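You operate a simulated robot arm through the tools that you are given. There is no shell and no other tool. Be economical: measure what you need, move in short steps, check, and stop when the job is done.

The job below is to be done with a simulated robot arm. You get a single attempt, and the scene is never put back.

TASK
Pile some things up. At the end: the cream cup from the top of the long table is in the walnut tray, with the white funnel from there on top of it and the pink bottle on top of that; the pink travel mug is on the brown wooden coaster; whatever was shut is shut again. Leave all else as you found it, and nothing knocked over.
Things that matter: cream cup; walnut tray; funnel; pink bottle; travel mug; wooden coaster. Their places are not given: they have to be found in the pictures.

Only the result counts: the job must be done as asked and must still hold three seconds after the hand-in. Knocking over, shifting, dropping, spilling or breaking anything else fails it.

THE ROBOT
A 7-joint arm with a two-finger parallel gripper, fixed in place. Base frame: the origin is at the foot of the arm, x ahead of it, y to its left, z up; the work surface is at about z = 760. Lengths are in mm, angles in rad, forces in N, time in s.
With the tool pointing down near the work surface it reaches from about 300 to 700 mm from the base axis. Its first joint turns from -1.152 to 1.152 rad. Payload 1.57 kg.
The TCP is the grasp point between the finger pads, 30 mm short of the fingertips. In the tool frame z runs along the fingers and y along their closing line. Largest opening 110 mm; finger width 24, thickness 12; the body of the gripper, 48 by 112 mm, starts 78 mm behind the TCP.
Orientation is that of the tool frame in the base frame, as a unit quaternion [x, y, z, w]. With the fingers straight down and closing along the base's y, the tool's x points along the base's -x, its y along +y and its z along -z.

THE INTERFACE
- The arm moves only by the tool servo_tool. Its argument "rows" is a list of rows, each an object (a shift or turn left out is 0, a gripper value left out holds the last) with "xyz": the shift along the base's x, y, z in mm, a list of three; "delta_rot": the turn, a rotation vector about the base's x, y, z in rad, a list of three; "hand": the closure in counts, from 0 (fully open) to 255 (shut). In form: [{"xyz": [dx, dy, dz], "delta_rot": [ax, ay, az], "hand": hand}, ...]. A call has 1 to 12 rows; each row shifts and turns the commanded pose from where the row before left it. Each row takes 0.2 s and may step no farther than 50 mm and 0.15 rad from the row before; otherwise, or with a gripper value out of range, the whole call is refused. Where a pose cannot be reached the arm comes as near as it can. A force on the tool above 40 N (or 10 N above the force at the start of the call, whichever is more), or a blocked arm, ends the call early, and 0.2 s more pass. The fingers move at their own pace (about 108 mm/s each) and stop on an object; they squeeze with about 33 N. The grip force told is the motor's: it shows also when the fingers shut on nothing. Time passes only in rows, and 0.2 s behind the last, so rows that do not move let the fingers close. The reply holds the time, the measured pose of the TCP, the force on the tool along the base axes, the opening and the grip force, in the units named above and with some noise.
- Cameras (640 x 400 px; columns grow to the right, rows downward): "scene" is fixed at [143.3, -390.1, 1383.2]; the picture's right is [0.90, -0.43, 0.00], its down [-0.33, -0.68, -0.66] and it looks along [0.29, 0.60, -0.75] (base axes); focal length 257 px, centre (320, 200). "wrist" rides on the gripper at [-36, 0, -80] in the tool frame; the picture's right is [0.00, -1.00, 0.00], its down [0.97, 0.00, -0.24] and it looks along [0.24, 0.00, 0.97] (tool axes); focal length 218 px, centre (320, 200).
- grab_frame(camera): a new picture of that camera. It takes no simulated time.
- pixel_to_xyz(camera, pixels): there is no depth. For up to 12 entries [column, row, z] of the newest picture of that camera ("zoom" is the newest enlarged one), the place [x, y] in the base frame at which the ray of that pixel passes the height z, good to about 2 mm. It takes no simulated time.
- enlarge(camera, box): a new picture of the part [left, top, right, bottom] of that camera's present view, enlarged. It takes no simulated time.
- job_done(): hands the job in; it is judged then, once.

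Go step by step. Measure first, check grasps and placings, and put right what went wrong. The budget is 80 turns and 34 pictures, counting those below and the enlarged ones. Unless the task says otherwise, let go and move clear before handing in, and close with one line.

The tools are called after "Emit:" by a JSON object that holds its "name" and its "arguments". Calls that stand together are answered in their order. servo_tool: Moves the arm, as the interface text tells. Its arguments: {"type":"object","properties":{"rows":{"type":"array"}},"required":["rows"]} The other tools are called the same way: grab_frame (camera) takes a picture; pixel_to_xyz (camera, pixels) gives the place at which the rays of pixels pass given heights; enlarge (camera, box) takes an enlarged picture of a part of a camera's view; job_done () hands the job in.

At the start:

```text
time: 0.0
position: [291.6, 158.0, 1046.3]
tcp_rot: [0.0, 1.0, -0.001, 0.0]
ft_force: [0.1, 0.2, 0.0]
finger_gap: 109.9
finger_force: 0.1
```

scene: 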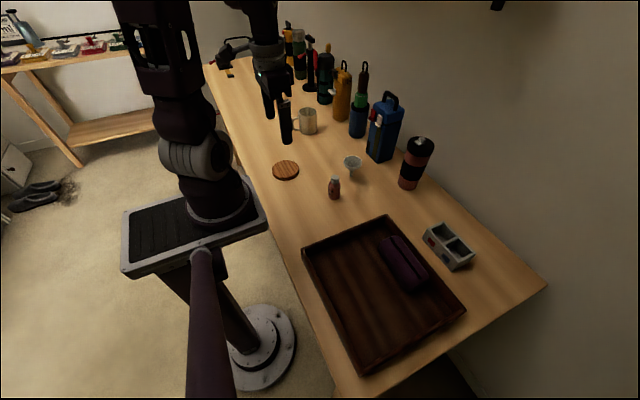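
wrist: 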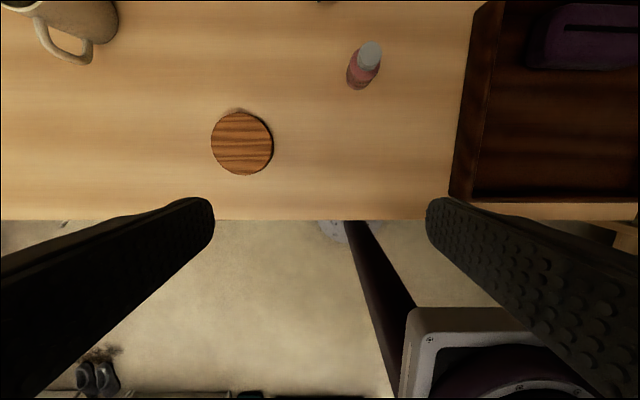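

The scene shows a cream cup near (307,121), a white funnel near (353,163), a pink bottle near (334,188), a coaster at (286,170), a travel mug at (415,162) and a tray at (385,290). I'll enlarge for detail.

Emit:
{"name": "enlarge", "arguments": {"camera": "scene", "box": [240, 80, 460, 220]}}

Emit:
{"name": "enlarge", "arguments": {"camera": "scene", "box": [290, 200, 510, 380]}}

```text
2.86 times, centred on (350, 150) of scene
```

zoom: 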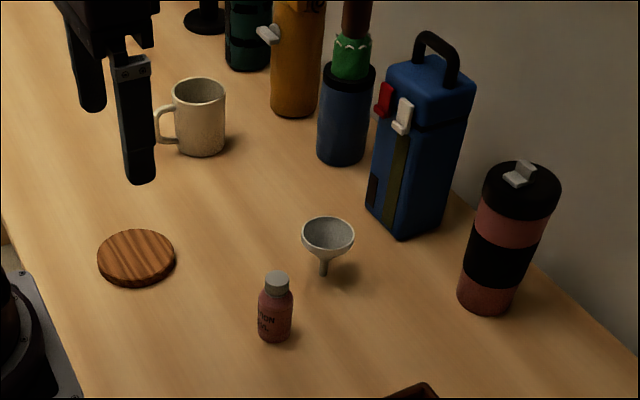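

```text
2.22 times, centred on (400, 290) of scene
```

zoom: 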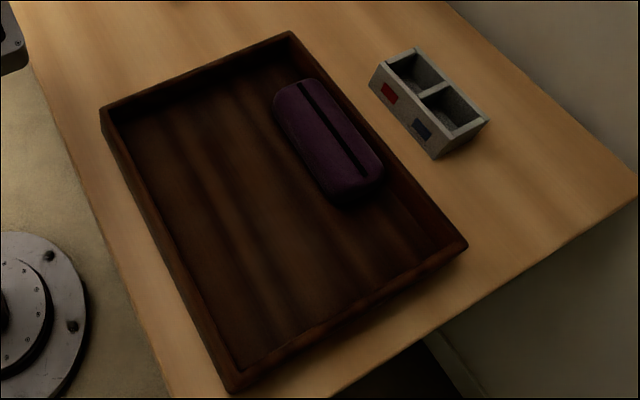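

Converting the enlarged pixels back to scene pixels, I'll get approximate places.

Emit:
{"name": "pixel_to_xyz", "arguments": {"camera": "scene", "pixels": [[308, 134, 760], [307.3, 110.8, 850], [352.8, 162.2, 820], [351, 176.2, 760], [334.3, 199, 760], [335, 177.3, 840], [285.7, 168.5, 770], [408.4, 189.5, 760], [420, 144.8, 960], [272, 169, 770], [299.3, 169, 770]]}}

Emit:
{"name": "pixel_to_xyz", "arguments": {"camera": "scene", "pixels": [[301, 249, 800], [385, 216, 800], [465, 310, 800], [362, 374, 800], [385, 240, 800], [420, 290, 800], [310, 255, 770], [362, 365, 770], [383, 115, 760], [375, 158, 760], [425, 240, 800], [450, 270, 760]]}}

```text
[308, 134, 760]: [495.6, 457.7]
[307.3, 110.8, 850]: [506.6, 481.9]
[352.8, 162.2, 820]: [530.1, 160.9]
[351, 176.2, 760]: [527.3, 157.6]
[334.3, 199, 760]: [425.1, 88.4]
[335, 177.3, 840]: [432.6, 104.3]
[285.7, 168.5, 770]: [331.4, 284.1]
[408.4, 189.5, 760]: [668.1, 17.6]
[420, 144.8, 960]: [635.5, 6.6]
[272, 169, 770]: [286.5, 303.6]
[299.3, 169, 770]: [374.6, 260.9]
```

```text
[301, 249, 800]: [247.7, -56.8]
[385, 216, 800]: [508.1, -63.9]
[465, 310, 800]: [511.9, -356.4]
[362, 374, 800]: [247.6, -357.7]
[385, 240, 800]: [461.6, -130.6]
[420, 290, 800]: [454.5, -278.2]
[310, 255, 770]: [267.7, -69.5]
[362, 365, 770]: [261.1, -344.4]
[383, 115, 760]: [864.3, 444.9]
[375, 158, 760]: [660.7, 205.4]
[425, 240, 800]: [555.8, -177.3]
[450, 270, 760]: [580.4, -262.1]
```

Positions are roughly known: cup (500,475), funnel (530,160), bottle (430,97), coaster (331,284), mug (650,10), and the tray spans x 248..510, y -357..-60. Next I'll move the wrist camera over the table at a safe height for finer measurements.

Emit:
{"name": "servo_tool", "arguments": {"rows": [{"xyz": [40, 10, 0]}, {"xyz": [40, 10, 0]}, {"xyz": [40, 10, 0]}, {"xyz": [40, 10, 0]}, {"xyz": [40, 10, 0]}, {"xyz": [40, 10, 0]}]}}

Emit:
{"name": "grab_frame", "arguments": {"camera": "wrist"}}

```text
time: 1.4
position: [532.8, 216.7, 1044.2]
tcp_rot: [-0.001, 1.0, 0.0, -0.001]
ft_force: [0.2, -0.1, 0.7]
finger_gap: 110.0
finger_force: 0.1
```

```text
29 pictures are left
```

wrist: 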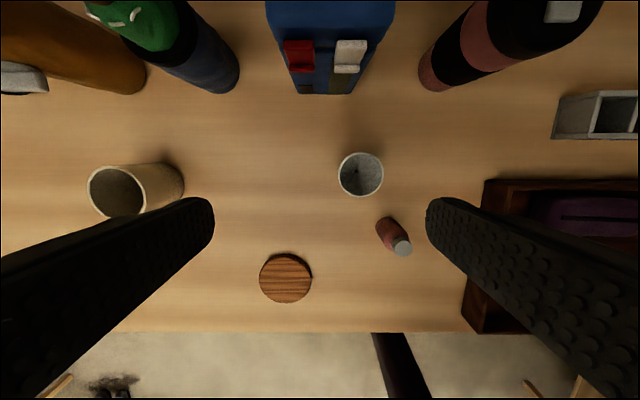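

The funnel rim is at (361,174), cup rim around (116,190), bottle cap (401,248), coaster (286,278). I'll enlarge these for dimensions.

Emit:
{"name": "enlarge", "arguments": {"camera": "wrist", "box": [240, 140, 420, 310]}}

Emit:
{"name": "servo_tool", "arguments": {"rows": [{"xyz": [0, 45, 0]}, {"xyz": [0, 45, 0]}, {"xyz": [-10, 45, 0]}, {"xyz": [-10, 45, 0]}, {"xyz": [-10, 40, 0]}, {}]}}

Emit:
{"name": "enlarge", "arguments": {"camera": "wrist", "box": [220, 60, 420, 240]}}

```text
2.35 times, centred on (330, 225) of wrist
```

zoom: 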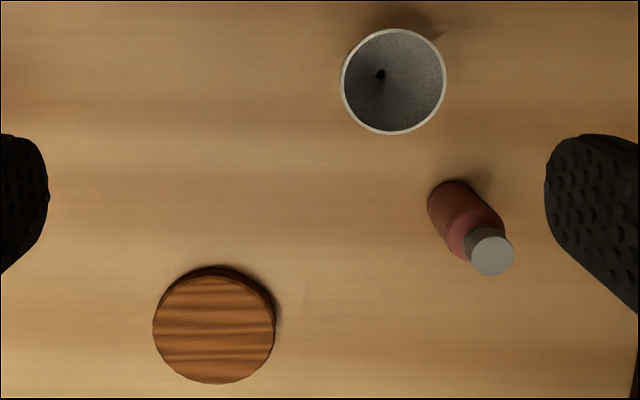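

```text
time: 2.8
position: [491.1, 414.4, 1047.9]
tcp_rot: [0.001, 1.0, 0.0, 0.0]
ft_force: [-0.4, 0.8, -0.4]
finger_gap: 110.0
finger_force: 0.1
out of reach, approached as far as the arm can: row 4, 5
```

```text
2.22 times, centred on (320, 150) of wrist
```

zoom: 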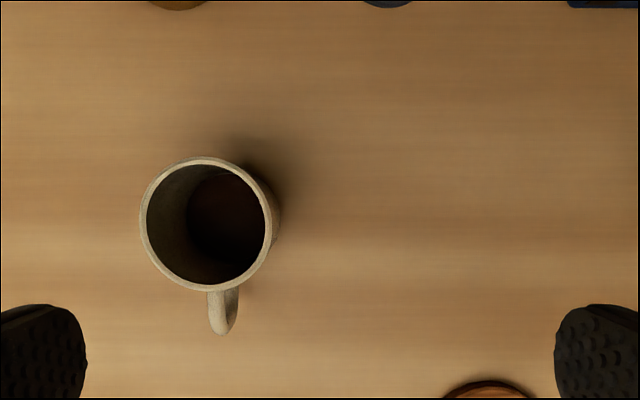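

Triangulating, the cup rim is at about (508,479), z≈852 (outer Ø≈75, handle toward -x), and the funnel rim is at (530,160), z≈821, Ø≈62. The cup looks like it may hold liquid, so I'll go above it and look closer.

Emit:
{"name": "servo_tool", "arguments": {"rows": [{"xyz": [0, 10, -45]}, {"xyz": [8, 15, -40]}, {"xyz": [8, 15, -20]}, {"xyz": [0, 10, 0]}, {}]}}

Emit:
{"name": "grab_frame", "arguments": {"camera": "wrist"}}

```text
time: 4.0
position: [490.1, 448.3, 950.7]
tcp_rot: [0.0, 1.0, -0.001, 0.0]
ft_force: [-0.2, 0.2, 0.0]
finger_gap: 109.8
finger_force: 0.0
out of reach, approached as far as the arm can: row 2, 3, 4
```

```text
26 pictures are left
```

wrist: 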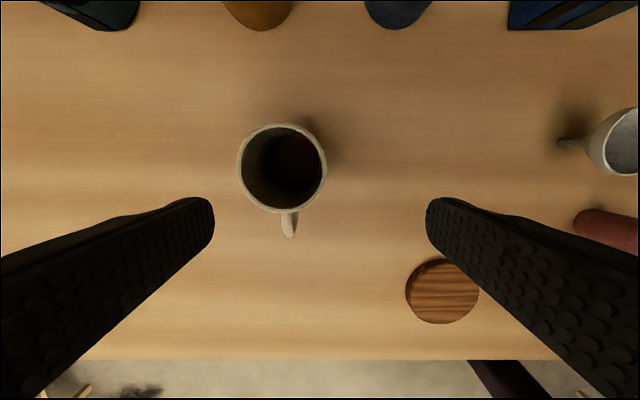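

Cup centre is again at (508.8,479.3) from pixel (282,168). I'll enlarge to measure the inner rim.

Emit:
{"name": "enlarge", "arguments": {"camera": "wrist", "box": [216, 105, 344, 185]}}

```text
5.00 times, centred on (280, 145) of wrist
```

zoom: 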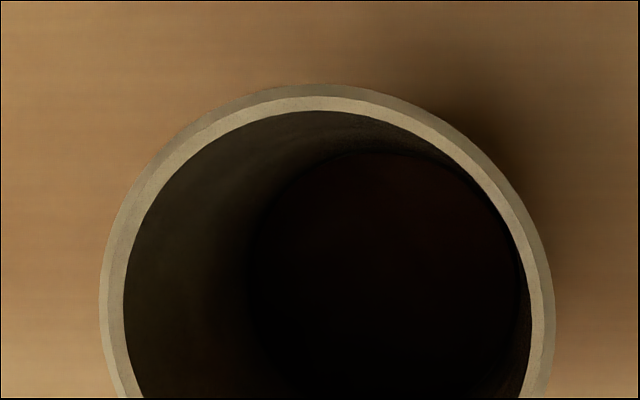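

The cup is empty (dark floor, inner Ø≈66). Reach is tight straight down, so I'll try going nearer at z≈900 (fingertips at 870, above the rim at 852).

Emit:
{"name": "servo_tool", "arguments": {"rows": [{"xyz": [0, 0, -40]}, {"xyz": [0, 0, -13]}, {"xyz": [9, 15, 0]}, {"xyz": [9, 16, 0]}, {}]}}

```text
time: 5.2
position: [490.4, 451.6, 897.0]
tcp_rot: [0.0, 1.0, 0.0, -0.001]
ft_force: [-0.1, -0.3, 0.3]
finger_gap: 110.1
finger_force: 0.2
out of reach, approached as far as the arm can: row 3, 4
```

Straight down runs out of reach at r≈667, so I'll tilt the fingers outward about the closing axis (y). That doesn't affect the pad contact.

Emit:
{"name": "servo_tool", "arguments": {"rows": [{"xyz": [0, 0, 5], "delta_rot": [0, -0.15, 0]}, {"delta_rot": [0, -0.15, 0]}, {"delta_rot": [0, -0.1, 0]}, {}]}}

```text
time: 6.2
position: [490.8, 453.6, 902.7]
tcp_rot: [0.0, 0.98, 0.0, 0.199]
ft_force: [0.1, -0.3, 0.0]
finger_gap: 110.4
finger_force: 0.1
```

The tilt worked (fingers point +x by 0.4 rad). Now I'll shift over the cup.

Emit:
{"name": "servo_tool", "arguments": {"rows": [{"xyz": [6, 13, 0]}, {"xyz": [6, 13, 0]}, {}]}}

Emit:
{"name": "grab_frame", "arguments": {"camera": "wrist"}}

```text
time: 7.0
position: [502.1, 481.7, 901.9]
tcp_rot: [0.0, 0.98, 0.0, 0.199]
ft_force: [0.2, -0.4, 0.4]
finger_gap: 110.0
finger_force: 0.0
```

```text
24 pictures are left
```

wrist: 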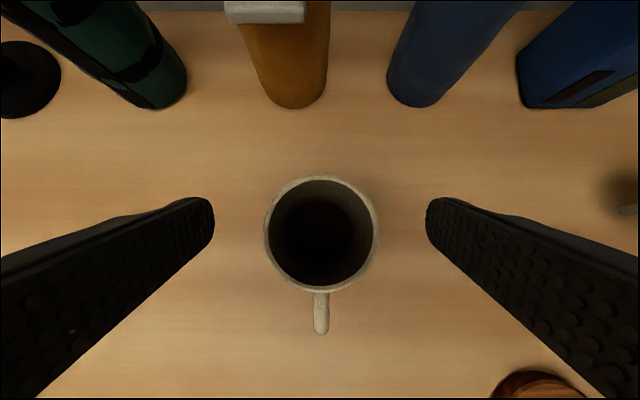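

The cup is centred between the fingers (col 321). Descending to z≈818 and closing.

Emit:
{"name": "servo_tool", "arguments": {"rows": [{"xyz": [2, -1, -30]}, {"xyz": [2, 0, -30]}, {"xyz": [1, 0, -22]}, {}, {"hand": 255}, {}, {}, {}]}}

```text
time: 8.8
position: [508.2, 479.1, 820.3]
tcp_rot: [0.0, 0.98, 0.0, 0.198]
ft_force: [0.6, 0.7, -0.7]
finger_gap: 73.4
finger_force: 32.7
```

Gripped: gap 73.4 mm, force 32.7. Lifting and drawing inward.

Emit:
{"name": "servo_tool", "arguments": {"rows": [{"xyz": [0, 0, 20]}, {"xyz": [0, 0, 30]}, {"xyz": [-5, -5, 35]}, {"xyz": [-15, -20, 35]}, {"xyz": [-15, -30, 25], "delta_rot": [0, 0.1, 0]}, {"xyz": [-15, -35, 0], "delta_rot": [0, 0.1, 0]}, {"xyz": [-15, -40, 0], "delta_rot": [0, 0.1, 0]}, {"xyz": [-10, -45, 0], "delta_rot": [0, 0.1, 0]}, {"xyz": [-5, -45, 0]}, {"xyz": [0, -45, 0]}, {}]}}

Emit:
{"name": "grab_frame", "arguments": {"camera": "scene"}}

```text
time: 11.2
position: [429.5, 211.9, 966.1]
tcp_rot: [0.0, 1.0, 0.0, 0.0]
ft_force: [-0.2, 0.2, -0.3]
finger_gap: 0.1
finger_force: 21.1
```

```text
23 pictures are left
```

scene: 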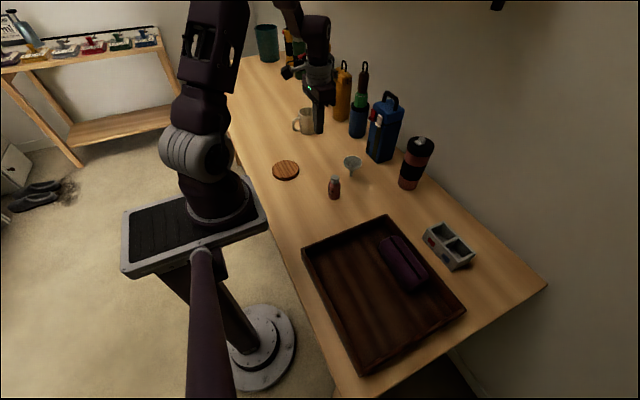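

The gap reads 0.1: the cup slipped out during the lift. It looks upright near (307,121); I'll check closely.

Emit:
{"name": "enlarge", "arguments": {"camera": "scene", "box": [240, 60, 400, 160]}}

```text
4.00 times, centred on (320, 110) of scene
```

zoom: 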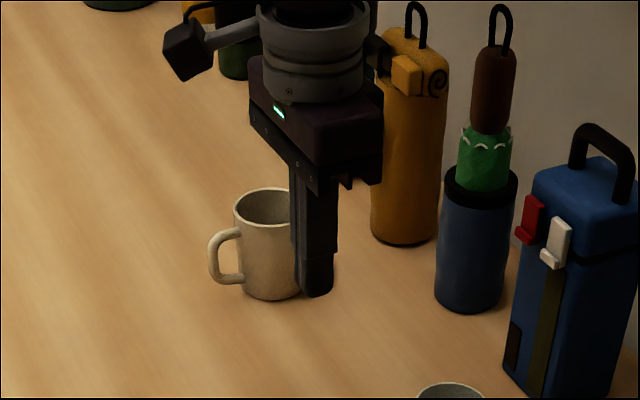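

The cup is upright and basically where it was. I'll go back, re-measure, and grip again with a much slower lift.

Emit:
{"name": "servo_tool", "arguments": {"rows": [{"xyz": [5, 45, 0], "hand": 0}, {"xyz": [5, 45, 0], "delta_rot": [0, -0.1, 0]}, {"xyz": [15, 45, 0], "delta_rot": [0, -0.1, 0]}, {"xyz": [15, 40, 0], "delta_rot": [0, -0.1, 0]}, {"xyz": [15, 40, -10], "delta_rot": [0, -0.1, 0]}, {"xyz": [10, 25, -20]}, {"xyz": [5, 25, -30]}, {}]}}

Emit:
{"name": "grab_frame", "arguments": {"camera": "wrist"}}

```text
time: 13.0
position: [497.7, 479.0, 904.8]
tcp_rot: [0.0, 0.98, 0.0, 0.199]
ft_force: [1.3, 0.8, 0.1]
finger_gap: 109.9
finger_force: 0.0
```

```text
21 pictures are left
```

wrist: 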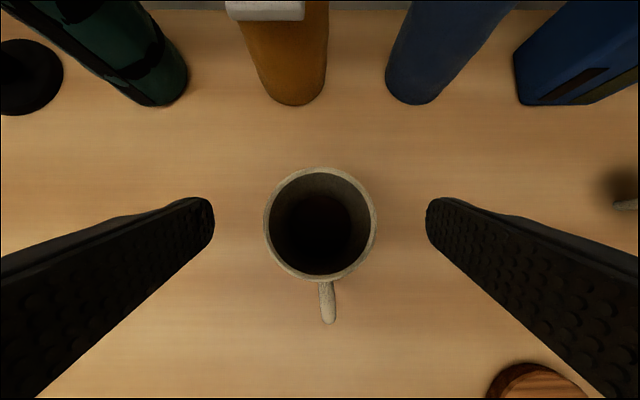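

The cup hasn't moved noticeably. I'll grip lower (z≈808) and lift just a little, slowly, to see whether it holds.

Emit:
{"name": "servo_tool", "arguments": {"rows": [{"xyz": [4, 0, -30]}, {"xyz": [4, 0, -30]}, {"xyz": [3, 0, -25]}, {"xyz": [0, 0, -12]}, {}, {"hand": 255}, {}, {}, {}, {}, {}]}}

Emit:
{"name": "servo_tool", "arguments": {"rows": [{"xyz": [0, 0, 3]}, {"xyz": [0, 0, 3]}, {"xyz": [0, 0, 4]}, {"xyz": [0, 0, 5]}, {"xyz": [0, 0, 5]}, {"xyz": [0, 0, 5]}, {}]}}

Emit:
{"name": "enlarge", "arguments": {"camera": "scene", "box": [240, 60, 400, 160]}}

```text
time: 15.4
position: [508.6, 478.2, 808.1]
tcp_rot: [0.0, 0.98, 0.0, 0.198]
ft_force: [0.5, 0.0, -0.5]
finger_gap: 74.2
finger_force: 32.9
```

```text
time: 17.0
position: [508.8, 479.0, 831.8]
tcp_rot: [0.0, 0.98, 0.0, 0.199]
ft_force: [-0.9, -0.5, -3.1]
finger_gap: 74.3
finger_force: 33.0
```

```text
4.00 times, centred on (320, 110) of scene
```

zoom: 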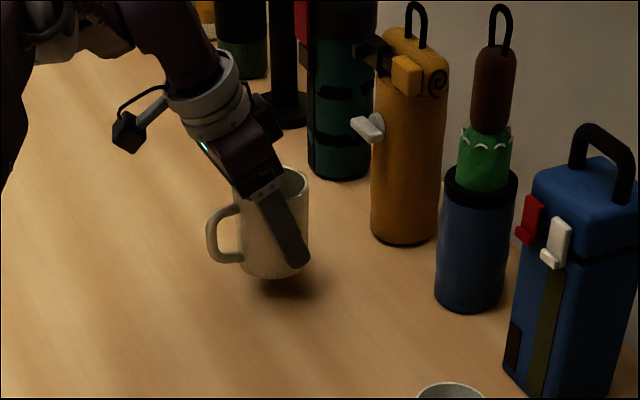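

Held now: -3.1 N on the tool and a shadow beneath the cup. Continuing with gentle acceleration.

Emit:
{"name": "servo_tool", "arguments": {"rows": [{"xyz": [0, 0, 4]}, {"xyz": [0, 0, 6]}, {"xyz": [-2, -2, 8]}, {"xyz": [-4, -5, 10]}, {"xyz": [-7, -8, 10]}, {"xyz": [-10, -11, 10]}, {"xyz": [-12, -14, 8]}, {"xyz": [-12, -17, 5]}, {"xyz": [-12, -20, 2]}, {"xyz": [-10, -20, 0]}, {"xyz": [-6, -12, 0]}, {"xyz": [-3, -5, 0]}]}}

```text
time: 19.6
position: [430.6, 364.8, 894.4]
tcp_rot: [-0.001, 0.98, 0.0, 0.199]
ft_force: [-0.5, -0.3, -3.0]
finger_gap: 74.1
finger_force: 32.8
```

Still held. Untilting slowly and moving to x≈345, which stays clear of the pink bottle.

Emit:
{"name": "servo_tool", "arguments": {"rows": [{"xyz": [-3, -5, 0], "delta_rot": [0, 0.02, 0]}, {"xyz": [-6, -10, 0], "delta_rot": [0, 0.04, 0]}, {"xyz": [-9, -14, 0], "delta_rot": [0, 0.04, 0]}, {"xyz": [-11, -17, 0], "delta_rot": [0, 0.04, 0]}, {"xyz": [-12, -19, 0], "delta_rot": [0, 0.04, 0]}, {"xyz": [-12, -20, 0], "delta_rot": [0, 0.04, 0]}, {"xyz": [-11, -20, 0], "delta_rot": [0, 0.04, 0]}, {"xyz": [-9, -20, 0], "delta_rot": [0, 0.04, 0]}, {"xyz": [-6, -18, 0], "delta_rot": [0, 0.04, 0]}, {"xyz": [-3, -14, 0], "delta_rot": [0, 0.04, 0]}, {"xyz": [-2, -8, 0], "delta_rot": [0, 0.02, 0]}, {"xyz": [0, -3, 0]}]}}

Emit:
{"name": "servo_tool", "arguments": {"rows": [{"xyz": [0, -6, 0]}, {"xyz": [0, -12, 0]}, {"xyz": [0, -18, 0]}, {"xyz": [0, -24, 0]}, {"xyz": [0, -28, 0]}, {"xyz": [0, -30, 0]}, {"xyz": [0, -30, 0]}, {"xyz": [0, -30, 0]}, {"xyz": [0, -28, 0]}, {"xyz": [0, -22, 0]}, {"xyz": [0, -14, 0]}, {"xyz": [0, -6, 0]}]}}

```text
time: 22.2
position: [347.1, 197.3, 895.4]
tcp_rot: [0.0, 1.0, 0.0, 0.0]
ft_force: [-0.5, -0.3, -2.3]
finger_gap: 74.1
finger_force: 33.1
```

```text
time: 24.8
position: [347.9, -49.8, 896.4]
tcp_rot: [0.0, 1.0, 0.0, 0.0]
ft_force: [-0.6, -0.2, -2.2]
finger_gap: 74.2
finger_force: 33.3
```

Still held; moving over the tray spot (348,-205).

Emit:
{"name": "servo_tool", "arguments": {"rows": [{"xyz": [0, -6, 0]}, {"xyz": [0, -12, 0]}, {"xyz": [0, -18, 0]}, {"xyz": [0, -24, 0]}, {"xyz": [0, -26, 0]}, {"xyz": [0, -24, 0]}, {"xyz": [0, -20, 0]}, {"xyz": [0, -14, 0]}, {"xyz": [0, -8, 0]}, {"xyz": [0, -3, 0]}, {}]}}

Emit:
{"name": "enlarge", "arguments": {"camera": "scene", "box": [270, 180, 510, 380]}}

```text
time: 27.2
position: [346.8, -206.5, 895.9]
tcp_rot: [0.001, 1.0, 0.001, 0.0]
ft_force: [-0.7, 0.0, -2.8]
finger_gap: 74.2
finger_force: 32.7
```

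```text
2.00 times, centred on (390, 280) of scene
```

zoom: 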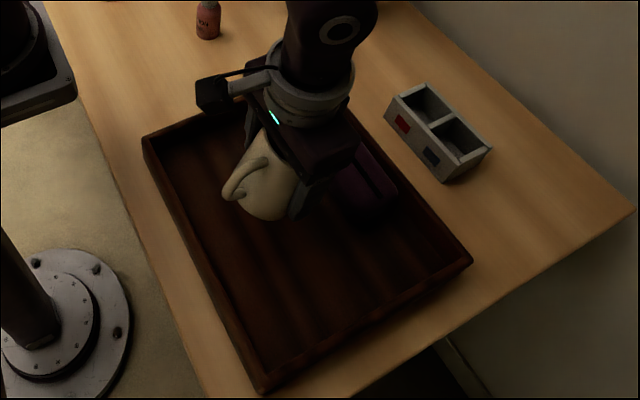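

The cup tilted with the tool when I untilted, because it had been gripped upright in the tilted pose. I'll restore the tilt slowly here.

Emit:
{"name": "servo_tool", "arguments": {"rows": [{"delta_rot": [0, -0.02, 0]}, {"delta_rot": [0, -0.04, 0]}, {"delta_rot": [0, -0.04, 0]}, {"delta_rot": [0, -0.04, 0]}, {"delta_rot": [0, -0.04, 0]}, {"delta_rot": [0, -0.04, 0]}, {"delta_rot": [0, -0.04, 0]}, {"delta_rot": [0, -0.04, 0]}, {"delta_rot": [0, -0.04, 0]}, {"delta_rot": [0, -0.04, 0]}, {"delta_rot": [0, -0.02, 0]}, {}]}}

Emit:
{"name": "enlarge", "arguments": {"camera": "scene", "box": [270, 180, 510, 380]}}

```text
time: 29.8
position: [347.1, -205.0, 896.3]
tcp_rot: [0.0, 0.98, 0.001, 0.199]
ft_force: [-0.4, -0.1, -1.5]
finger_gap: 74.2
finger_force: 32.7
```

```text
2.00 times, centred on (390, 280) of scene
```

zoom: 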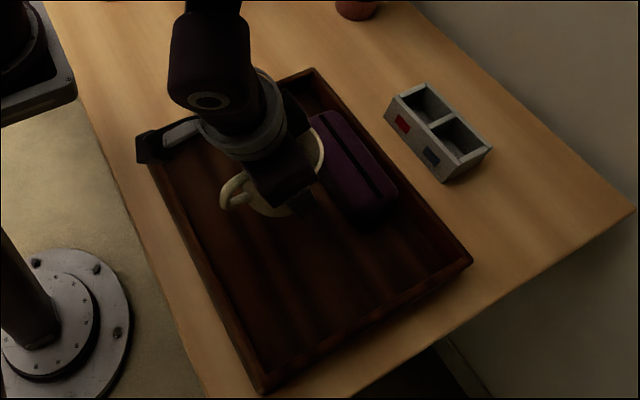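

The cup is upright again. Lowering to just above the tray floor.

Emit:
{"name": "servo_tool", "arguments": {"rows": [{"xyz": [0, 0, -4]}, {"xyz": [0, 0, -8]}, {"xyz": [0, 0, -12]}, {"xyz": [0, 0, -14]}, {"xyz": [0, 0, -12]}, {"xyz": [0, 0, -9]}, {"xyz": [0, 0, -6]}, {"xyz": [0, 0, -3]}, {}]}}

Emit:
{"name": "servo_tool", "arguments": {"rows": [{"xyz": [0, 0, -2]}, {"xyz": [0, 0, -2]}, {"xyz": [0, 0, -2]}, {"xyz": [0, 0, -2]}]}}

```text
time: 31.8
position: [347.2, -205.8, 826.6]
tcp_rot: [0.0, 0.98, 0.0, 0.198]
ft_force: [1.4, 0.5, -2.1]
finger_gap: 73.8
finger_force: 33.2
```

```text
time: 32.8
position: [347.6, -205.9, 820.5]
tcp_rot: [0.0, 0.98, 0.0, 0.199]
ft_force: [0.4, 0.1, -3.3]
finger_gap: 74.0
finger_force: 33.2
```

Emit:
{"name": "servo_tool", "arguments": {"rows": [{"xyz": [0, 0, -2]}, {"xyz": [0, 0, -2]}, {}]}}

Emit:
{"name": "enlarge", "arguments": {"camera": "scene", "box": [310, 210, 450, 310]}}

```text
time: 33.6
position: [347.6, -205.7, 817.6]
tcp_rot: [0.0, 0.98, -0.001, 0.2]
ft_force: [-2.8, -3.6, 26.8]
finger_gap: 73.9
finger_force: 33.1
```

```text
4.00 times, centred on (380, 260) of scene
```

zoom: 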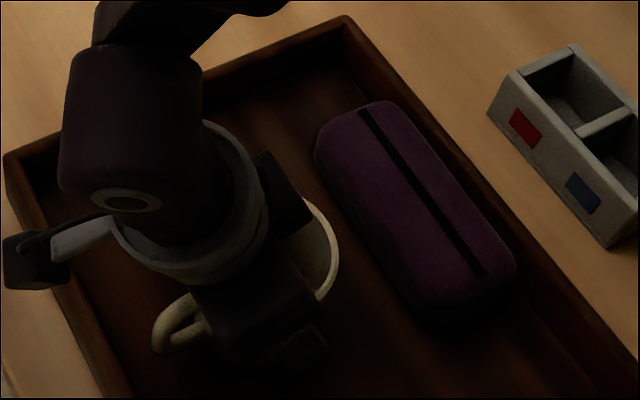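

Contact with the tray floor (27 N up). Releasing and rising straight up, then untilting with the cup clear.

Emit:
{"name": "servo_tool", "arguments": {"rows": [{"xyz": [0, 0, 1], "hand": 0}, {}, {}, {}, {"xyz": [0, 0, 20]}, {"xyz": [0, 0, 40]}, {"xyz": [0, 0, 45]}, {"xyz": [0, 0, 45], "delta_rot": [0, 0.13, 0]}, {"xyz": [0, 0, 30], "delta_rot": [0, 0.13, 0]}, {"delta_rot": [0, 0.14, 0]}, {}]}}

Emit:
{"name": "grab_frame", "arguments": {"camera": "wrist"}}

```text
time: 36.0
position: [346.9, -207.1, 998.6]
tcp_rot: [0.0, 1.0, 0.0, -0.001]
ft_force: [0.7, -1.0, 0.4]
finger_gap: 110.0
finger_force: 0.0
```

```text
16 pictures are left
```

wrist: 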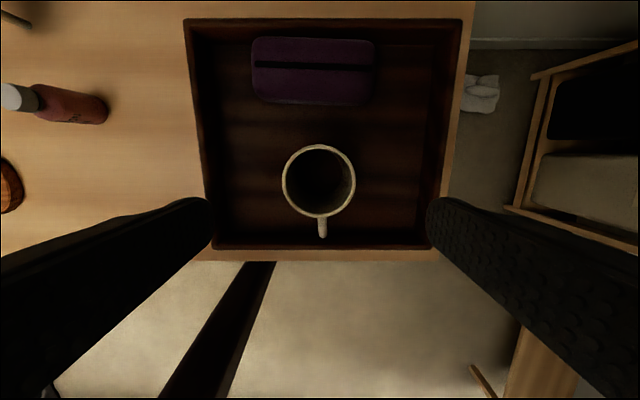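

The cup stands upright in the tray, rim centre ≈(348.7,-205.1), z≈861. Now to the funnel.

Emit:
{"name": "servo_tool", "arguments": {"rows": [{"xyz": [18, 43, 0]}, {"xyz": [18, 45, 0]}, {"xyz": [18, 45, 0]}, {"xyz": [20, 45, 0]}, {"xyz": [20, 45, 0]}, {"xyz": [20, 45, 0]}, {"xyz": [20, 45, 0]}, {"xyz": [20, 45, -30]}, {"xyz": [20, 8, -40]}, {"xyz": [9, 0, -40]}, {}]}}

Emit:
{"name": "grab_frame", "arguments": {"camera": "wrist"}}

```text
refused: row 8 steps farther than a row can; nothing moved
```

```text
15 pictures are left
```

wrist: 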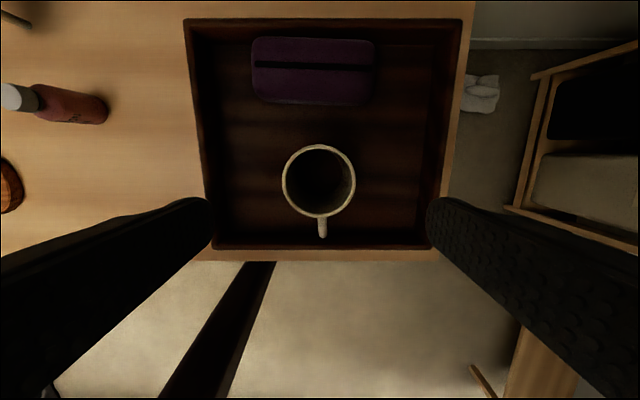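

The call was refused because a row stepped too far. Repeating with smaller rows.

Emit:
{"name": "servo_tool", "arguments": {"rows": [{"xyz": [18, 43, 0]}, {"xyz": [18, 43, 0]}, {"xyz": [18, 43, 0]}, {"xyz": [20, 43, 0]}, {"xyz": [20, 43, 0]}, {"xyz": [20, 43, 0]}, {"xyz": [20, 43, 0]}, {"xyz": [20, 43, 0]}, {"xyz": [20, 23, -30]}, {"xyz": [9, 0, -40]}, {"xyz": [0, 0, -28]}, {}]}}

Emit:
{"name": "grab_frame", "arguments": {"camera": "wrist"}}

```text
time: 38.6
position: [530.8, 161.5, 900.3]
tcp_rot: [-0.001, 1.0, 0.0, 0.0]
ft_force: [0.8, 1.3, 1.0]
finger_gap: 109.9
finger_force: 0.0
```

```text
14 pictures are left
```

wrist: 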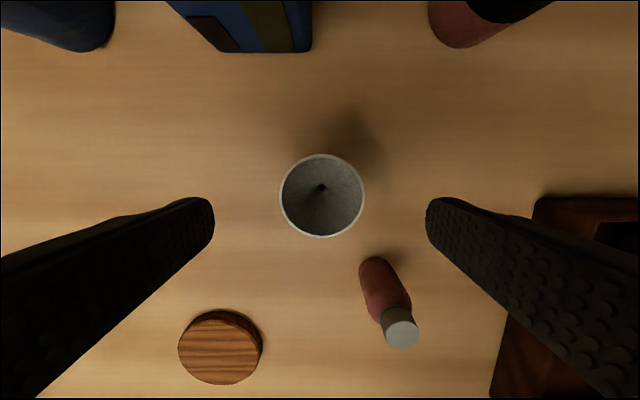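

The funnel rim is centred at (322,195) → (531,160). I'll descend so the fingertips just cover the rim, close, and read its diameter.

Emit:
{"name": "servo_tool", "arguments": {"rows": [{"xyz": [0, -1, -25]}, {"xyz": [0, 0, -20]}, {"xyz": [0, 0, -12]}, {}, {"hand": 60}, {"hand": 80}, {"hand": 255}, {}, {}, {}]}}

Emit:
{"name": "grab_frame", "arguments": {"camera": "wrist"}}

```text
time: 40.8
position: [529.0, 159.4, 842.3]
tcp_rot: [0.0, 1.0, 0.0, 0.0]
ft_force: [-0.7, 0.0, 0.6]
finger_gap: 60.0
finger_force: 32.8
```

```text
13 pictures are left
```

wrist: 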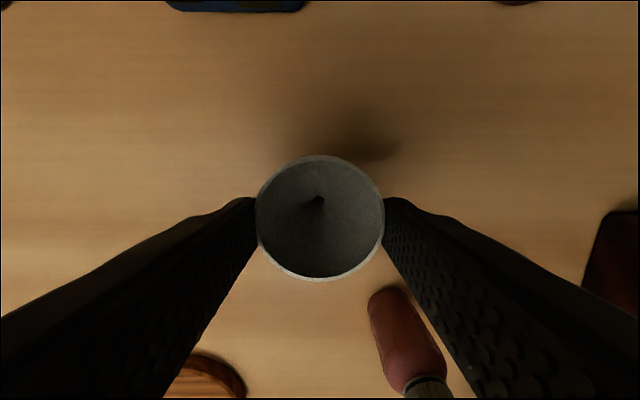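

Gripped with a gap of 60 mm. Lifting gently and checking the hold.

Emit:
{"name": "servo_tool", "arguments": {"rows": [{"xyz": [0, 0, 3]}, {"xyz": [0, 0, 5]}, {"xyz": [0, 0, 8]}, {"xyz": [0, 0, 11]}, {"xyz": [0, 0, 14]}, {"xyz": [0, 0, 16]}, {"xyz": [0, 0, 16]}, {"xyz": [0, 0, 16]}, {"xyz": [0, 0, 14]}, {"xyz": [0, 0, 10]}, {"xyz": [0, 0, 6]}, {"xyz": [0, 0, 3]}]}}

Emit:
{"name": "servo_tool", "arguments": {"rows": [{"xyz": [-4, -8, 0]}, {"xyz": [-8, -15, 0]}, {"xyz": [-11, -22, 0]}, {"xyz": [-14, -28, 0]}, {"xyz": [-17, -33, 0]}, {"xyz": [-18, -36, 0]}, {"xyz": [-19, -38, 0]}, {"xyz": [-19, -38, 0]}, {"xyz": [-19, -38, 0]}, {"xyz": [-17, -34, 0]}, {"xyz": [-14, -28, 0]}, {"xyz": [-10, -20, 0]}]}}

```text
time: 43.4
position: [530.3, 159.2, 963.9]
tcp_rot: [0.0, 1.0, 0.0, -0.001]
ft_force: [0.8, -0.1, -0.4]
finger_gap: 59.8
finger_force: 32.9
```

```text
time: 46.0
position: [358.1, -179.7, 960.8]
tcp_rot: [-0.001, 1.0, 0.001, 0.0]
ft_force: [-0.5, 0.3, -0.4]
finger_gap: 60.0
finger_force: 33.1
```

Held at 60. Settling over the cup and taking a look.

Emit:
{"name": "servo_tool", "arguments": {"rows": [{"xyz": [-5, -12, 0]}, {"xyz": [-4, -8, 0]}, {"xyz": [-2.5, -5, 0]}, {}]}}

Emit:
{"name": "enlarge", "arguments": {"camera": "scene", "box": [310, 170, 450, 290]}}

Emit:
{"name": "grab_frame", "arguments": {"camera": "wrist"}}

```text
time: 47.0
position: [347.7, -202.9, 964.2]
tcp_rot: [0.0, 1.0, 0.0, 0.001]
ft_force: [0.7, 0.3, -0.3]
finger_gap: 59.8
finger_force: 32.9
```

```text
3.33 times, centred on (380, 230) of scene
```

zoom: 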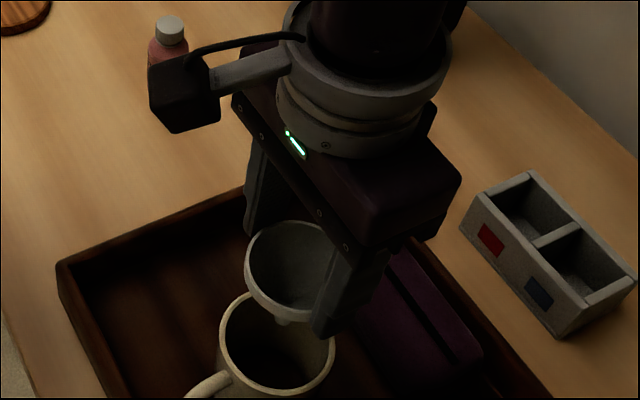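

```text
11 pictures are left
```

wrist: 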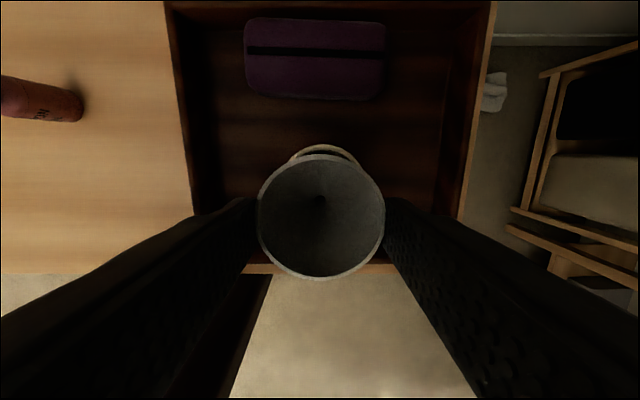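

The funnel is within about 2 mm of the cup axis; correcting (-1.4,-2). Lowering gradually, watching for contact.

Emit:
{"name": "servo_tool", "arguments": {"rows": [{"xyz": [-1.4, -2, 0]}, {"xyz": [0, 0, -5]}, {"xyz": [0, 0, -8]}, {"xyz": [0, 0, -10]}, {"xyz": [0, 0, -10]}, {"xyz": [0, 0, -10]}, {"xyz": [0, 0, -8]}, {"xyz": [0, 0, -6]}, {"xyz": [0, 0, -4]}, {"xyz": [0, 0, -3]}, {}]}}

Emit:
{"name": "enlarge", "arguments": {"camera": "scene", "box": [320, 200, 430, 290]}}

```text
time: 48.5
position: [346.9, -204.8, 920.5]
tcp_rot: [0.0, 1.0, 0.0, 0.001]
ft_force: [-2.3, 2.8, 21.2]
finger_gap: 59.4
finger_force: 32.9
stopped in row 7: the force on the tool passed its limit (the readings are from after the stop); the commanded pose is now the measured one
```

```text
4.44 times, centred on (375, 245) of scene
```

zoom: 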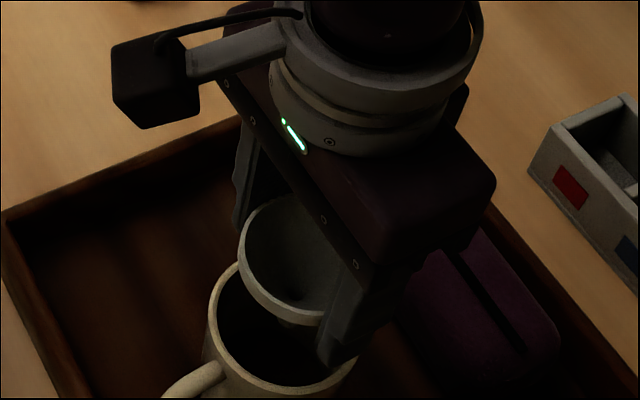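

Contact stopped the descent at TCP z=920 (funnel stem tip nominally at ~838, inside the cup). I'll check the wrist view to see whether the funnel shifted in the grip.

Emit:
{"name": "enlarge", "arguments": {"camera": "wrist", "box": [220, 120, 420, 300]}}

```text
2.22 times, centred on (320, 210) of wrist
```

zoom: 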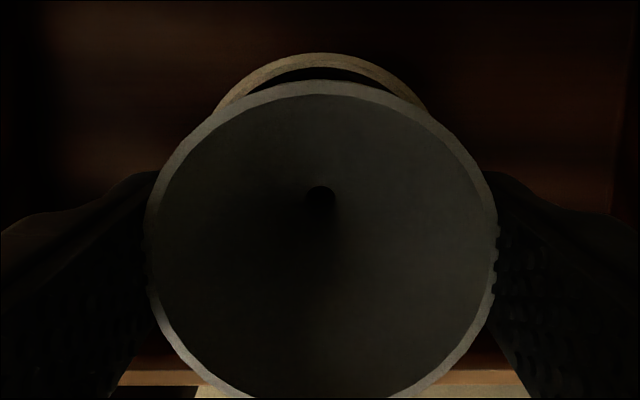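

The funnel slid up about 20 mm in the grip, so its stem is bearing on the cup at rim level (~860), and it is well centred over the cup. I'll ease the load, then open only a few millimetres, using the fingers as guards, and see whether it stands.

Emit:
{"name": "servo_tool", "arguments": {"rows": [{"xyz": [0, 0, 1]}, {"hand": 108}, {}, {}, {}]}}

Emit:
{"name": "enlarge", "arguments": {"camera": "scene", "box": [320, 200, 430, 290]}}

```text
time: 49.7
position: [348.1, -205.4, 920.3]
tcp_rot: [0.001, 1.0, -0.001, 0.001]
ft_force: [0.0, 0.3, 0.3]
finger_gap: 63.8
finger_force: 0.5
```

```text
4.44 times, centred on (375, 245) of scene
```

zoom: 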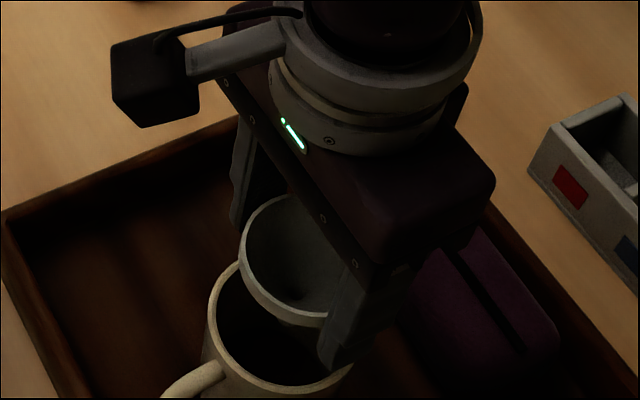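

Released, the funnel stays standing upright on the cup. Opening gently and rising.

Emit:
{"name": "servo_tool", "arguments": {"rows": [{"hand": 90}, {"hand": 60}, {"hand": 0}, {}, {"xyz": [0, 0, 20]}, {"xyz": [0, 0, 35]}, {"xyz": [0, 0, 30]}, {}]}}

Emit:
{"name": "grab_frame", "arguments": {"camera": "scene"}}

```text
time: 51.5
position: [347.3, -205.9, 1007.4]
tcp_rot: [0.0, 1.0, -0.001, 0.001]
ft_force: [0.4, 0.1, -0.3]
finger_gap: 110.1
finger_force: 0.1
```

```text
7 pictures are left
```

scene: 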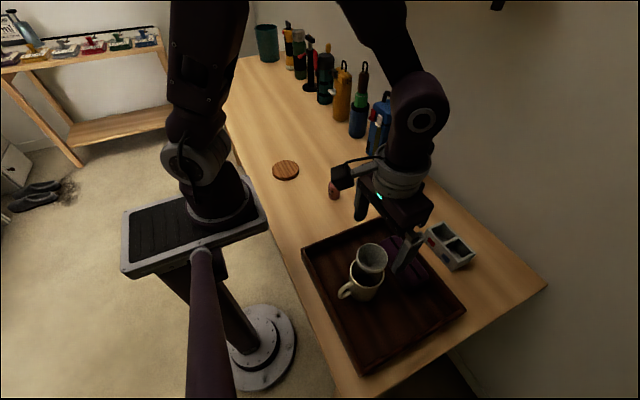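

The funnel stands on the cup. From the earlier views the bottle triangulates to (429.5,100.3), top z≈845. Moving over it.

Emit:
{"name": "servo_tool", "arguments": {"rows": [{"xyz": [12, 43, 0]}, {"xyz": [12, 44, 0]}, {"xyz": [12, 44, 0]}, {"xyz": [12, 44, 0]}, {"xyz": [12, 44, 0]}, {"xyz": [12, 44, -15]}, {"xyz": [10, 43, -20]}, {"xyz": [0, 0, -45]}, {"xyz": [0, 0, -25]}, {}]}}

Emit:
{"name": "grab_frame", "arguments": {"camera": "wrist"}}

```text
time: 53.7
position: [428.4, 100.9, 901.1]
tcp_rot: [0.0, 1.0, -0.001, 0.001]
ft_force: [0.7, 0.0, -1.1]
finger_gap: 110.0
finger_force: 0.1
```

```text
6 pictures are left
```

wrist: 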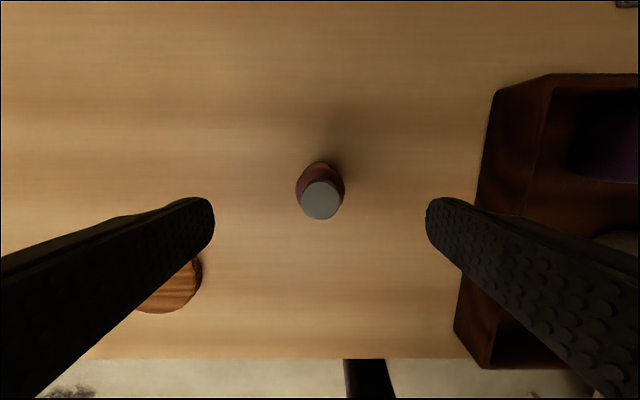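

The cap is centred at (320,200) → (430.7,100.9). Descending to z≈822 and gripping.

Emit:
{"name": "servo_tool", "arguments": {"rows": [{"xyz": [2, 0, -30]}, {"xyz": [0, 0, -30]}, {"xyz": [0, 0, -19]}, {}, {"hand": 120}, {"hand": 255}, {}, {}, {}, {}]}}

Emit:
{"name": "servo_tool", "arguments": {"rows": [{"xyz": [0, 0, 3]}, {"xyz": [0, 0, 4]}, {"xyz": [0, 0, 6]}, {"xyz": [0, 0, 9]}, {"xyz": [0, 0, 12]}, {"xyz": [0, 0, 14]}, {"xyz": [0, 0, 16]}, {"xyz": [0, 0, 16]}, {"xyz": [0, 0, 16]}, {"xyz": [0, 0, 14]}, {"xyz": [0, 0, 10]}, {"xyz": [0, 0, 5]}]}}

```text
time: 55.9
position: [430.1, 100.6, 820.6]
tcp_rot: [0.001, 1.0, -0.001, 0.001]
ft_force: [-0.4, 0.9, 0.4]
finger_gap: 36.3
finger_force: 33.4
```

```text
time: 58.5
position: [431.4, 100.6, 948.9]
tcp_rot: [0.0, 1.0, -0.001, 0.001]
ft_force: [1.0, -0.4, -2.0]
finger_gap: 36.2
finger_force: 32.8
```

Held (gap 36.2). Rising further and moving over the funnel with smooth acceleration.

Emit:
{"name": "servo_tool", "arguments": {"rows": [{"xyz": [-2, -6, 10]}, {"xyz": [-4, -14, 15]}, {"xyz": [-6, -22, 18]}, {"xyz": [-8, -30, 14]}, {"xyz": [-10, -36, 8]}, {"xyz": [-10, -38, 3]}, {"xyz": [-10, -38, 0]}, {"xyz": [-10, -36, 0]}, {"xyz": [-9, -32, 0]}, {"xyz": [-7, -26, 0]}, {"xyz": [-4, -18, 0]}, {"xyz": [-2, -8, 0]}]}}

Emit:
{"name": "servo_tool", "arguments": {"rows": [{"xyz": [0, -1.5, 0]}, {}, {}]}}

Emit:
{"name": "enlarge", "arguments": {"camera": "wrist", "box": [220, 120, 420, 300]}}

```text
time: 61.1
position: [348.3, -203.6, 1015.7]
tcp_rot: [-0.001, 1.0, 0.0, 0.001]
ft_force: [0.1, -0.4, -0.1]
finger_gap: 36.0
finger_force: 33.0
```

```text
time: 61.9
position: [350.2, -206.5, 1015.4]
tcp_rot: [0.0, 1.0, -0.001, 0.0]
ft_force: [-0.1, -0.2, 0.0]
finger_gap: 36.0
finger_force: 33.5
```

```text
2.22 times, centred on (320, 210) of wrist
```

zoom: 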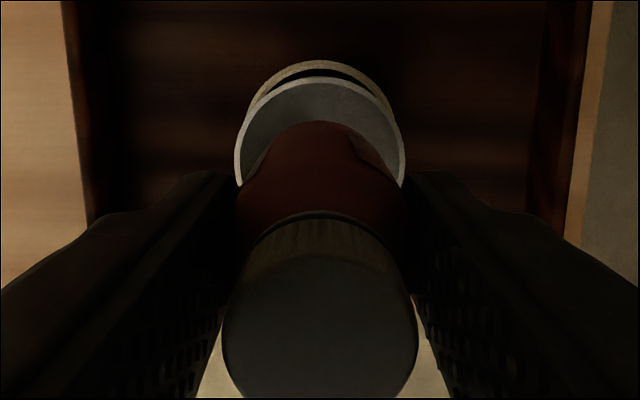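

The funnel rim centre is at col 320, about 1.5 mm toward -x of the bottle; rim z≈921. Correcting and lowering to just above it.

Emit:
{"name": "servo_tool", "arguments": {"rows": [{"xyz": [-1.5, 0, -4]}, {"xyz": [0, 0, -7]}, {"xyz": [0, 0, -8]}, {"xyz": [0, 0, -6]}, {"xyz": [0, 0, -3]}, {}]}}

Emit:
{"name": "servo_tool", "arguments": {"rows": [{"xyz": [0, 0, -1.5]}, {"xyz": [0, 0, -1.5]}, {}]}}

Emit:
{"name": "servo_tool", "arguments": {"rows": [{"xyz": [0, 0, -1.5]}, {}]}}

```text
time: 63.3
position: [347.2, -204.9, 986.6]
tcp_rot: [0.001, 1.0, -0.001, 0.0]
ft_force: [-0.5, 0.2, 0.2]
finger_gap: 35.9
finger_force: 33.2
```

```text
time: 64.1
position: [347.5, -205.2, 984.4]
tcp_rot: [0.0, 1.0, -0.002, 0.001]
ft_force: [-0.6, -0.1, -1.0]
finger_gap: 36.0
finger_force: 32.7
```

```text
time: 64.7
position: [347.6, -204.8, 982.9]
tcp_rot: [0.0, 1.0, -0.002, 0.001]
ft_force: [-0.5, -0.3, -0.6]
finger_gap: 36.3
finger_force: 33.0
```

Emit:
{"name": "servo_tool", "arguments": {"rows": [{"xyz": [0, 0, -1]}, {"xyz": [0, 0, -1]}, {}]}}

Emit:
{"name": "enlarge", "arguments": {"camera": "scene", "box": [320, 190, 430, 290]}}

```text
time: 65.5
position: [347.3, -204.1, 980.2]
tcp_rot: [0.0, 1.0, -0.001, 0.001]
ft_force: [-0.6, -0.7, -0.6]
finger_gap: 36.4
finger_force: 32.8
```

```text
4.00 times, centred on (375, 240) of scene
```

zoom: 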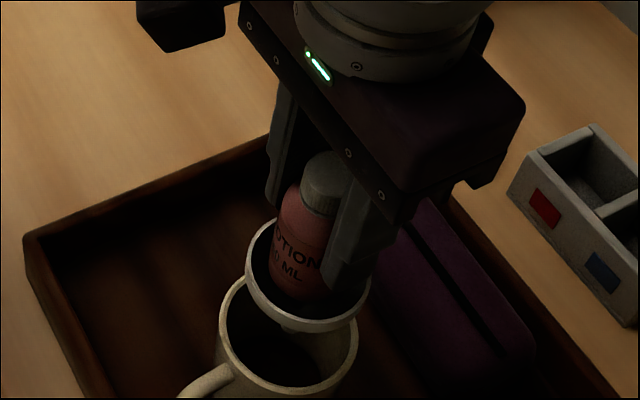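

No contact yet; the bottle's base is entering the funnel. Continuing in small steps.

Emit:
{"name": "servo_tool", "arguments": {"rows": [{"xyz": [0, 0, -1]}, {"xyz": [0, 0, -1]}, {}]}}

Emit:
{"name": "servo_tool", "arguments": {"rows": [{"xyz": [0, 0, -1]}, {"xyz": [0, 0, -1]}, {}]}}

```text
time: 66.3
position: [347.0, -205.6, 978.0]
tcp_rot: [0.0, 1.0, -0.001, 0.001]
ft_force: [-0.3, 0.2, -0.3]
finger_gap: 36.3
finger_force: 33.5
```

```text
time: 67.1
position: [347.3, -206.0, 976.6]
tcp_rot: [-0.001, 1.0, -0.001, 0.001]
ft_force: [0.3, 0.1, -0.7]
finger_gap: 36.2
finger_force: 32.8
```

Emit:
{"name": "servo_tool", "arguments": {"rows": [{"xyz": [0, 0, -1]}, {"xyz": [0, 0, -1]}, {}]}}

Emit:
{"name": "servo_tool", "arguments": {"rows": [{"xyz": [0, 0, -1]}, {"xyz": [0, 0, -1]}, {}]}}

```text
time: 67.9
position: [348.6, -206.0, 974.5]
tcp_rot: [0.0, 1.0, -0.001, 0.001]
ft_force: [-0.4, -0.2, -1.2]
finger_gap: 36.2
finger_force: 32.9
```

```text
time: 68.7
position: [347.7, -204.9, 972.6]
tcp_rot: [0.0, 1.0, -0.001, 0.001]
ft_force: [-0.4, -0.2, -0.6]
finger_gap: 36.3
finger_force: 33.2
```

Emit:
{"name": "servo_tool", "arguments": {"rows": [{"xyz": [0, 0, -1]}, {"xyz": [0, 0, -1]}, {}]}}

Emit:
{"name": "servo_tool", "arguments": {"rows": [{"xyz": [0, 0, -1]}, {"xyz": [0, 0, -1]}, {}]}}

```text
time: 69.5
position: [348.3, -204.2, 970.7]
tcp_rot: [-0.001, 1.0, -0.001, 0.002]
ft_force: [-0.1, 0.3, -0.9]
finger_gap: 36.2
finger_force: 33.3
```

```text
time: 70.3
position: [347.0, -204.7, 969.3]
tcp_rot: [0.0, 1.0, 0.0, 0.002]
ft_force: [-1.1, 0.6, 0.0]
finger_gap: 36.3
finger_force: 32.2
```

Emit:
{"name": "servo_tool", "arguments": {"rows": [{"xyz": [0, 0, -1]}, {}]}}

Emit:
{"name": "servo_tool", "arguments": {"rows": [{"xyz": [0, 0, -1]}, {}]}}

Emit:
{"name": "enlarge", "arguments": {"camera": "scene", "box": [320, 190, 430, 290]}}

```text
time: 70.9
position: [348.4, -205.9, 968.1]
tcp_rot: [0.0, 1.0, -0.002, 0.001]
ft_force: [-0.5, 0.6, 15.6]
finger_gap: 36.1
finger_force: 33.2
```

```text
time: 71.5
position: [348.8, -206.2, 966.8]
tcp_rot: [0.001, 1.0, -0.002, 0.002]
ft_force: [-0.4, 0.9, 35.6]
finger_gap: 36.4
finger_force: 32.6
```

```text
4.00 times, centred on (375, 240) of scene
```

zoom: 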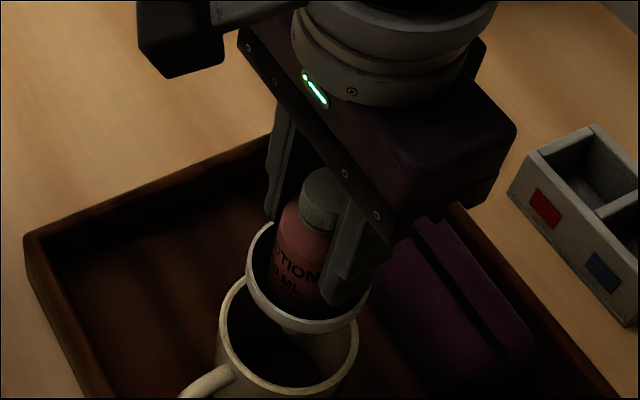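

Bottle seated in the funnel (contact 15→36 N). Easing the load, then opening gradually with the fingers as guards.

Emit:
{"name": "servo_tool", "arguments": {"rows": [{"xyz": [0, 0, 1]}, {"xyz": [0, 0, 0.7]}, {}, {"hand": 164}, {}, {}, {}, {}, {}]}}

Emit:
{"name": "enlarge", "arguments": {"camera": "scene", "box": [320, 190, 430, 290]}}

```text
time: 73.5
position: [348.5, -204.7, 968.2]
tcp_rot: [0.001, 1.0, -0.001, 0.001]
ft_force: [0.6, 0.4, 0.0]
finger_gap: 39.5
finger_force: 0.2
```

```text
4.00 times, centred on (375, 240) of scene
```

zoom: 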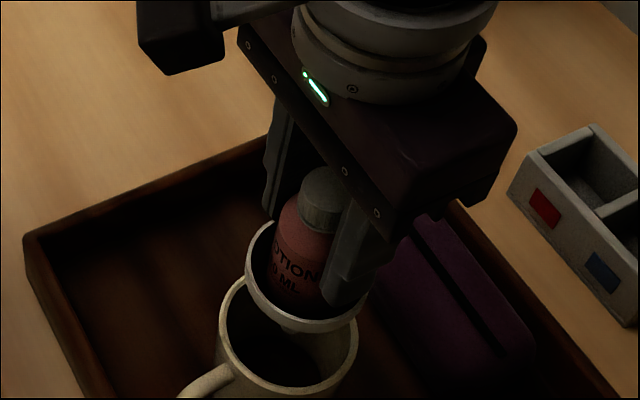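

The stack stands with the fingers free (force 0.2). Opening fully and rising clear.

Emit:
{"name": "servo_tool", "arguments": {"rows": [{"hand": 130}, {"hand": 60}, {"hand": 0}, {}, {"xyz": [0, 0, 15]}, {"xyz": [0, 0, 30]}, {"xyz": [0, 0, 35]}, {"xyz": [0, 0, 20]}, {}]}}

Emit:
{"name": "pixel_to_xyz", "arguments": {"camera": "scene", "pixels": [[407.9, 185, 760], [398, 184, 760], [417.8, 186.5, 760], [408.4, 190, 760], [420.3, 146, 910], [420.3, 146, 925], [377, 156, 760], [285.7, 168.5, 770], [272, 169, 770], [299.3, 169, 770]]}}

```text
time: 75.5
position: [346.6, -206.9, 1068.6]
tcp_rot: [-0.001, 1.0, -0.001, 0.001]
ft_force: [0.1, -0.6, 0.1]
finger_gap: 110.0
finger_force: 0.1
```

```text
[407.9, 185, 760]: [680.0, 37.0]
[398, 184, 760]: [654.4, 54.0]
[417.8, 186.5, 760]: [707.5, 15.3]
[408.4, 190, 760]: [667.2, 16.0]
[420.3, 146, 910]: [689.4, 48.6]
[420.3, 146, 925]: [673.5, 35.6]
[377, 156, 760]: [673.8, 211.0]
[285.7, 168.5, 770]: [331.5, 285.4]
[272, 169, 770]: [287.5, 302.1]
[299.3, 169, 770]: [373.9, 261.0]
```

The mug is at about (683,40), top ~918. Moving to a view pose over it with the outward tilt.

Emit:
{"name": "servo_tool", "arguments": {"rows": [{"xyz": [30, 24, 0]}, {"xyz": [32, 27, 0]}, {"xyz": [34, 28, 0]}, {"xyz": [34, 28, 0]}, {"xyz": [34, 28, 0]}, {"xyz": [34, 28, 0], "delta_rot": [0, -0.1, 0]}, {"xyz": [34, 28, 0], "delta_rot": [0, -0.1, 0]}, {"xyz": [34, 28, -15], "delta_rot": [0, -0.1, 0]}, {"xyz": [34, 26, -20], "delta_rot": [0, -0.1, 0]}, {"xyz": [0, 0, -15]}, {}]}}

```text
time: 77.9
position: [647.5, 41.1, 1018.0]
tcp_rot: [0.0, 0.98, -0.001, 0.201]
ft_force: [0.3, 0.0, 0.7]
finger_gap: 110.1
finger_force: 0.0
```

Emit:
{"name": "grab_frame", "arguments": {"camera": "wrist"}}

```text
1 pictures are left
```

wrist: 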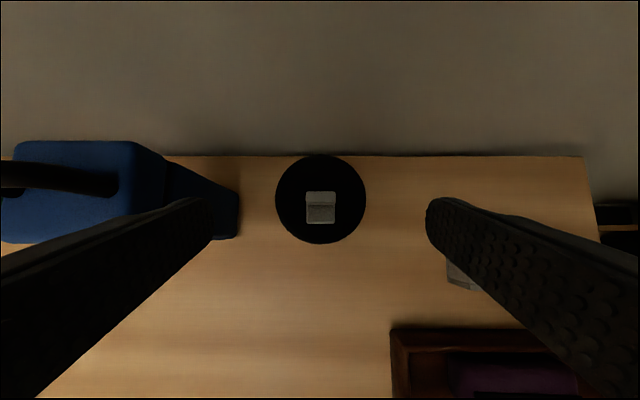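

The lid is centred at (321,199), Ø91 px. Computing its position at candidate heights.

Emit:
{"name": "pixel_to_xyz", "arguments": {"camera": "wrist", "pixels": [[321, 199, 900], [321, 199, 915], [321, 199, 930], [275, 199, 915], [366, 199, 915], [321, 155, 760], [450, 155, 760], [238, 235, 760], [135, 142, 960], [165, 242, 760], [213, 220, 1000]]}}

```text
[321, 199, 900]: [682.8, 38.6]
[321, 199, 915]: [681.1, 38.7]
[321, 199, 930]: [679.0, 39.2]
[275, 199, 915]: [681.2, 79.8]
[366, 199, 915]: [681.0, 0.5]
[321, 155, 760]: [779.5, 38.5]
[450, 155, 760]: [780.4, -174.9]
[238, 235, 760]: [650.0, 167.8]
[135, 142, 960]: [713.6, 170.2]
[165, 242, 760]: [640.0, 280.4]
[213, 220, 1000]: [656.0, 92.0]
```

Mug axis ≈(681,39.5), top ≈917, Ø≈79. I'll align, descend to z≈864 (gripper body clear of the lid), and grip.

Emit:
{"name": "servo_tool", "arguments": {"rows": [{"xyz": [17, -1, 0]}, {"xyz": [16.5, -0.6, -10]}, {"xyz": [0, 0, -25]}, {}]}}

Emit:
{"name": "servo_tool", "arguments": {"rows": [{"xyz": [0, 0, -20]}, {"xyz": [0, 0, -20]}, {"xyz": [0, 0, -20]}, {"xyz": [0, 0, -20]}, {"xyz": [0, 0, -20]}, {"xyz": [0, 0, -19]}, {}]}}

```text
time: 78.9
position: [681.2, 39.4, 983.8]
tcp_rot: [0.0, 0.98, -0.002, 0.2]
ft_force: [0.4, 0.0, -0.3]
finger_gap: 110.0
finger_force: 0.0
```

```text
time: 80.5
position: [681.1, 39.8, 864.7]
tcp_rot: [0.0, 0.98, 0.0, 0.2]
ft_force: [-0.7, 0.0, 5.0]
finger_gap: 110.3
finger_force: 0.2
```

A 5 N upward force suggests light contact with the lid. Backing up a few millimetres.

Emit:
{"name": "servo_tool", "arguments": {"rows": [{"xyz": [0, 0, 4]}, {"xyz": [0, 0, 4]}, {}]}}

```text
time: 81.3
position: [680.6, 38.3, 873.5]
tcp_rot: [0.0, 0.98, -0.001, 0.199]
ft_force: [-0.4, -0.4, -0.1]
finger_gap: 109.9
finger_force: 0.0
```

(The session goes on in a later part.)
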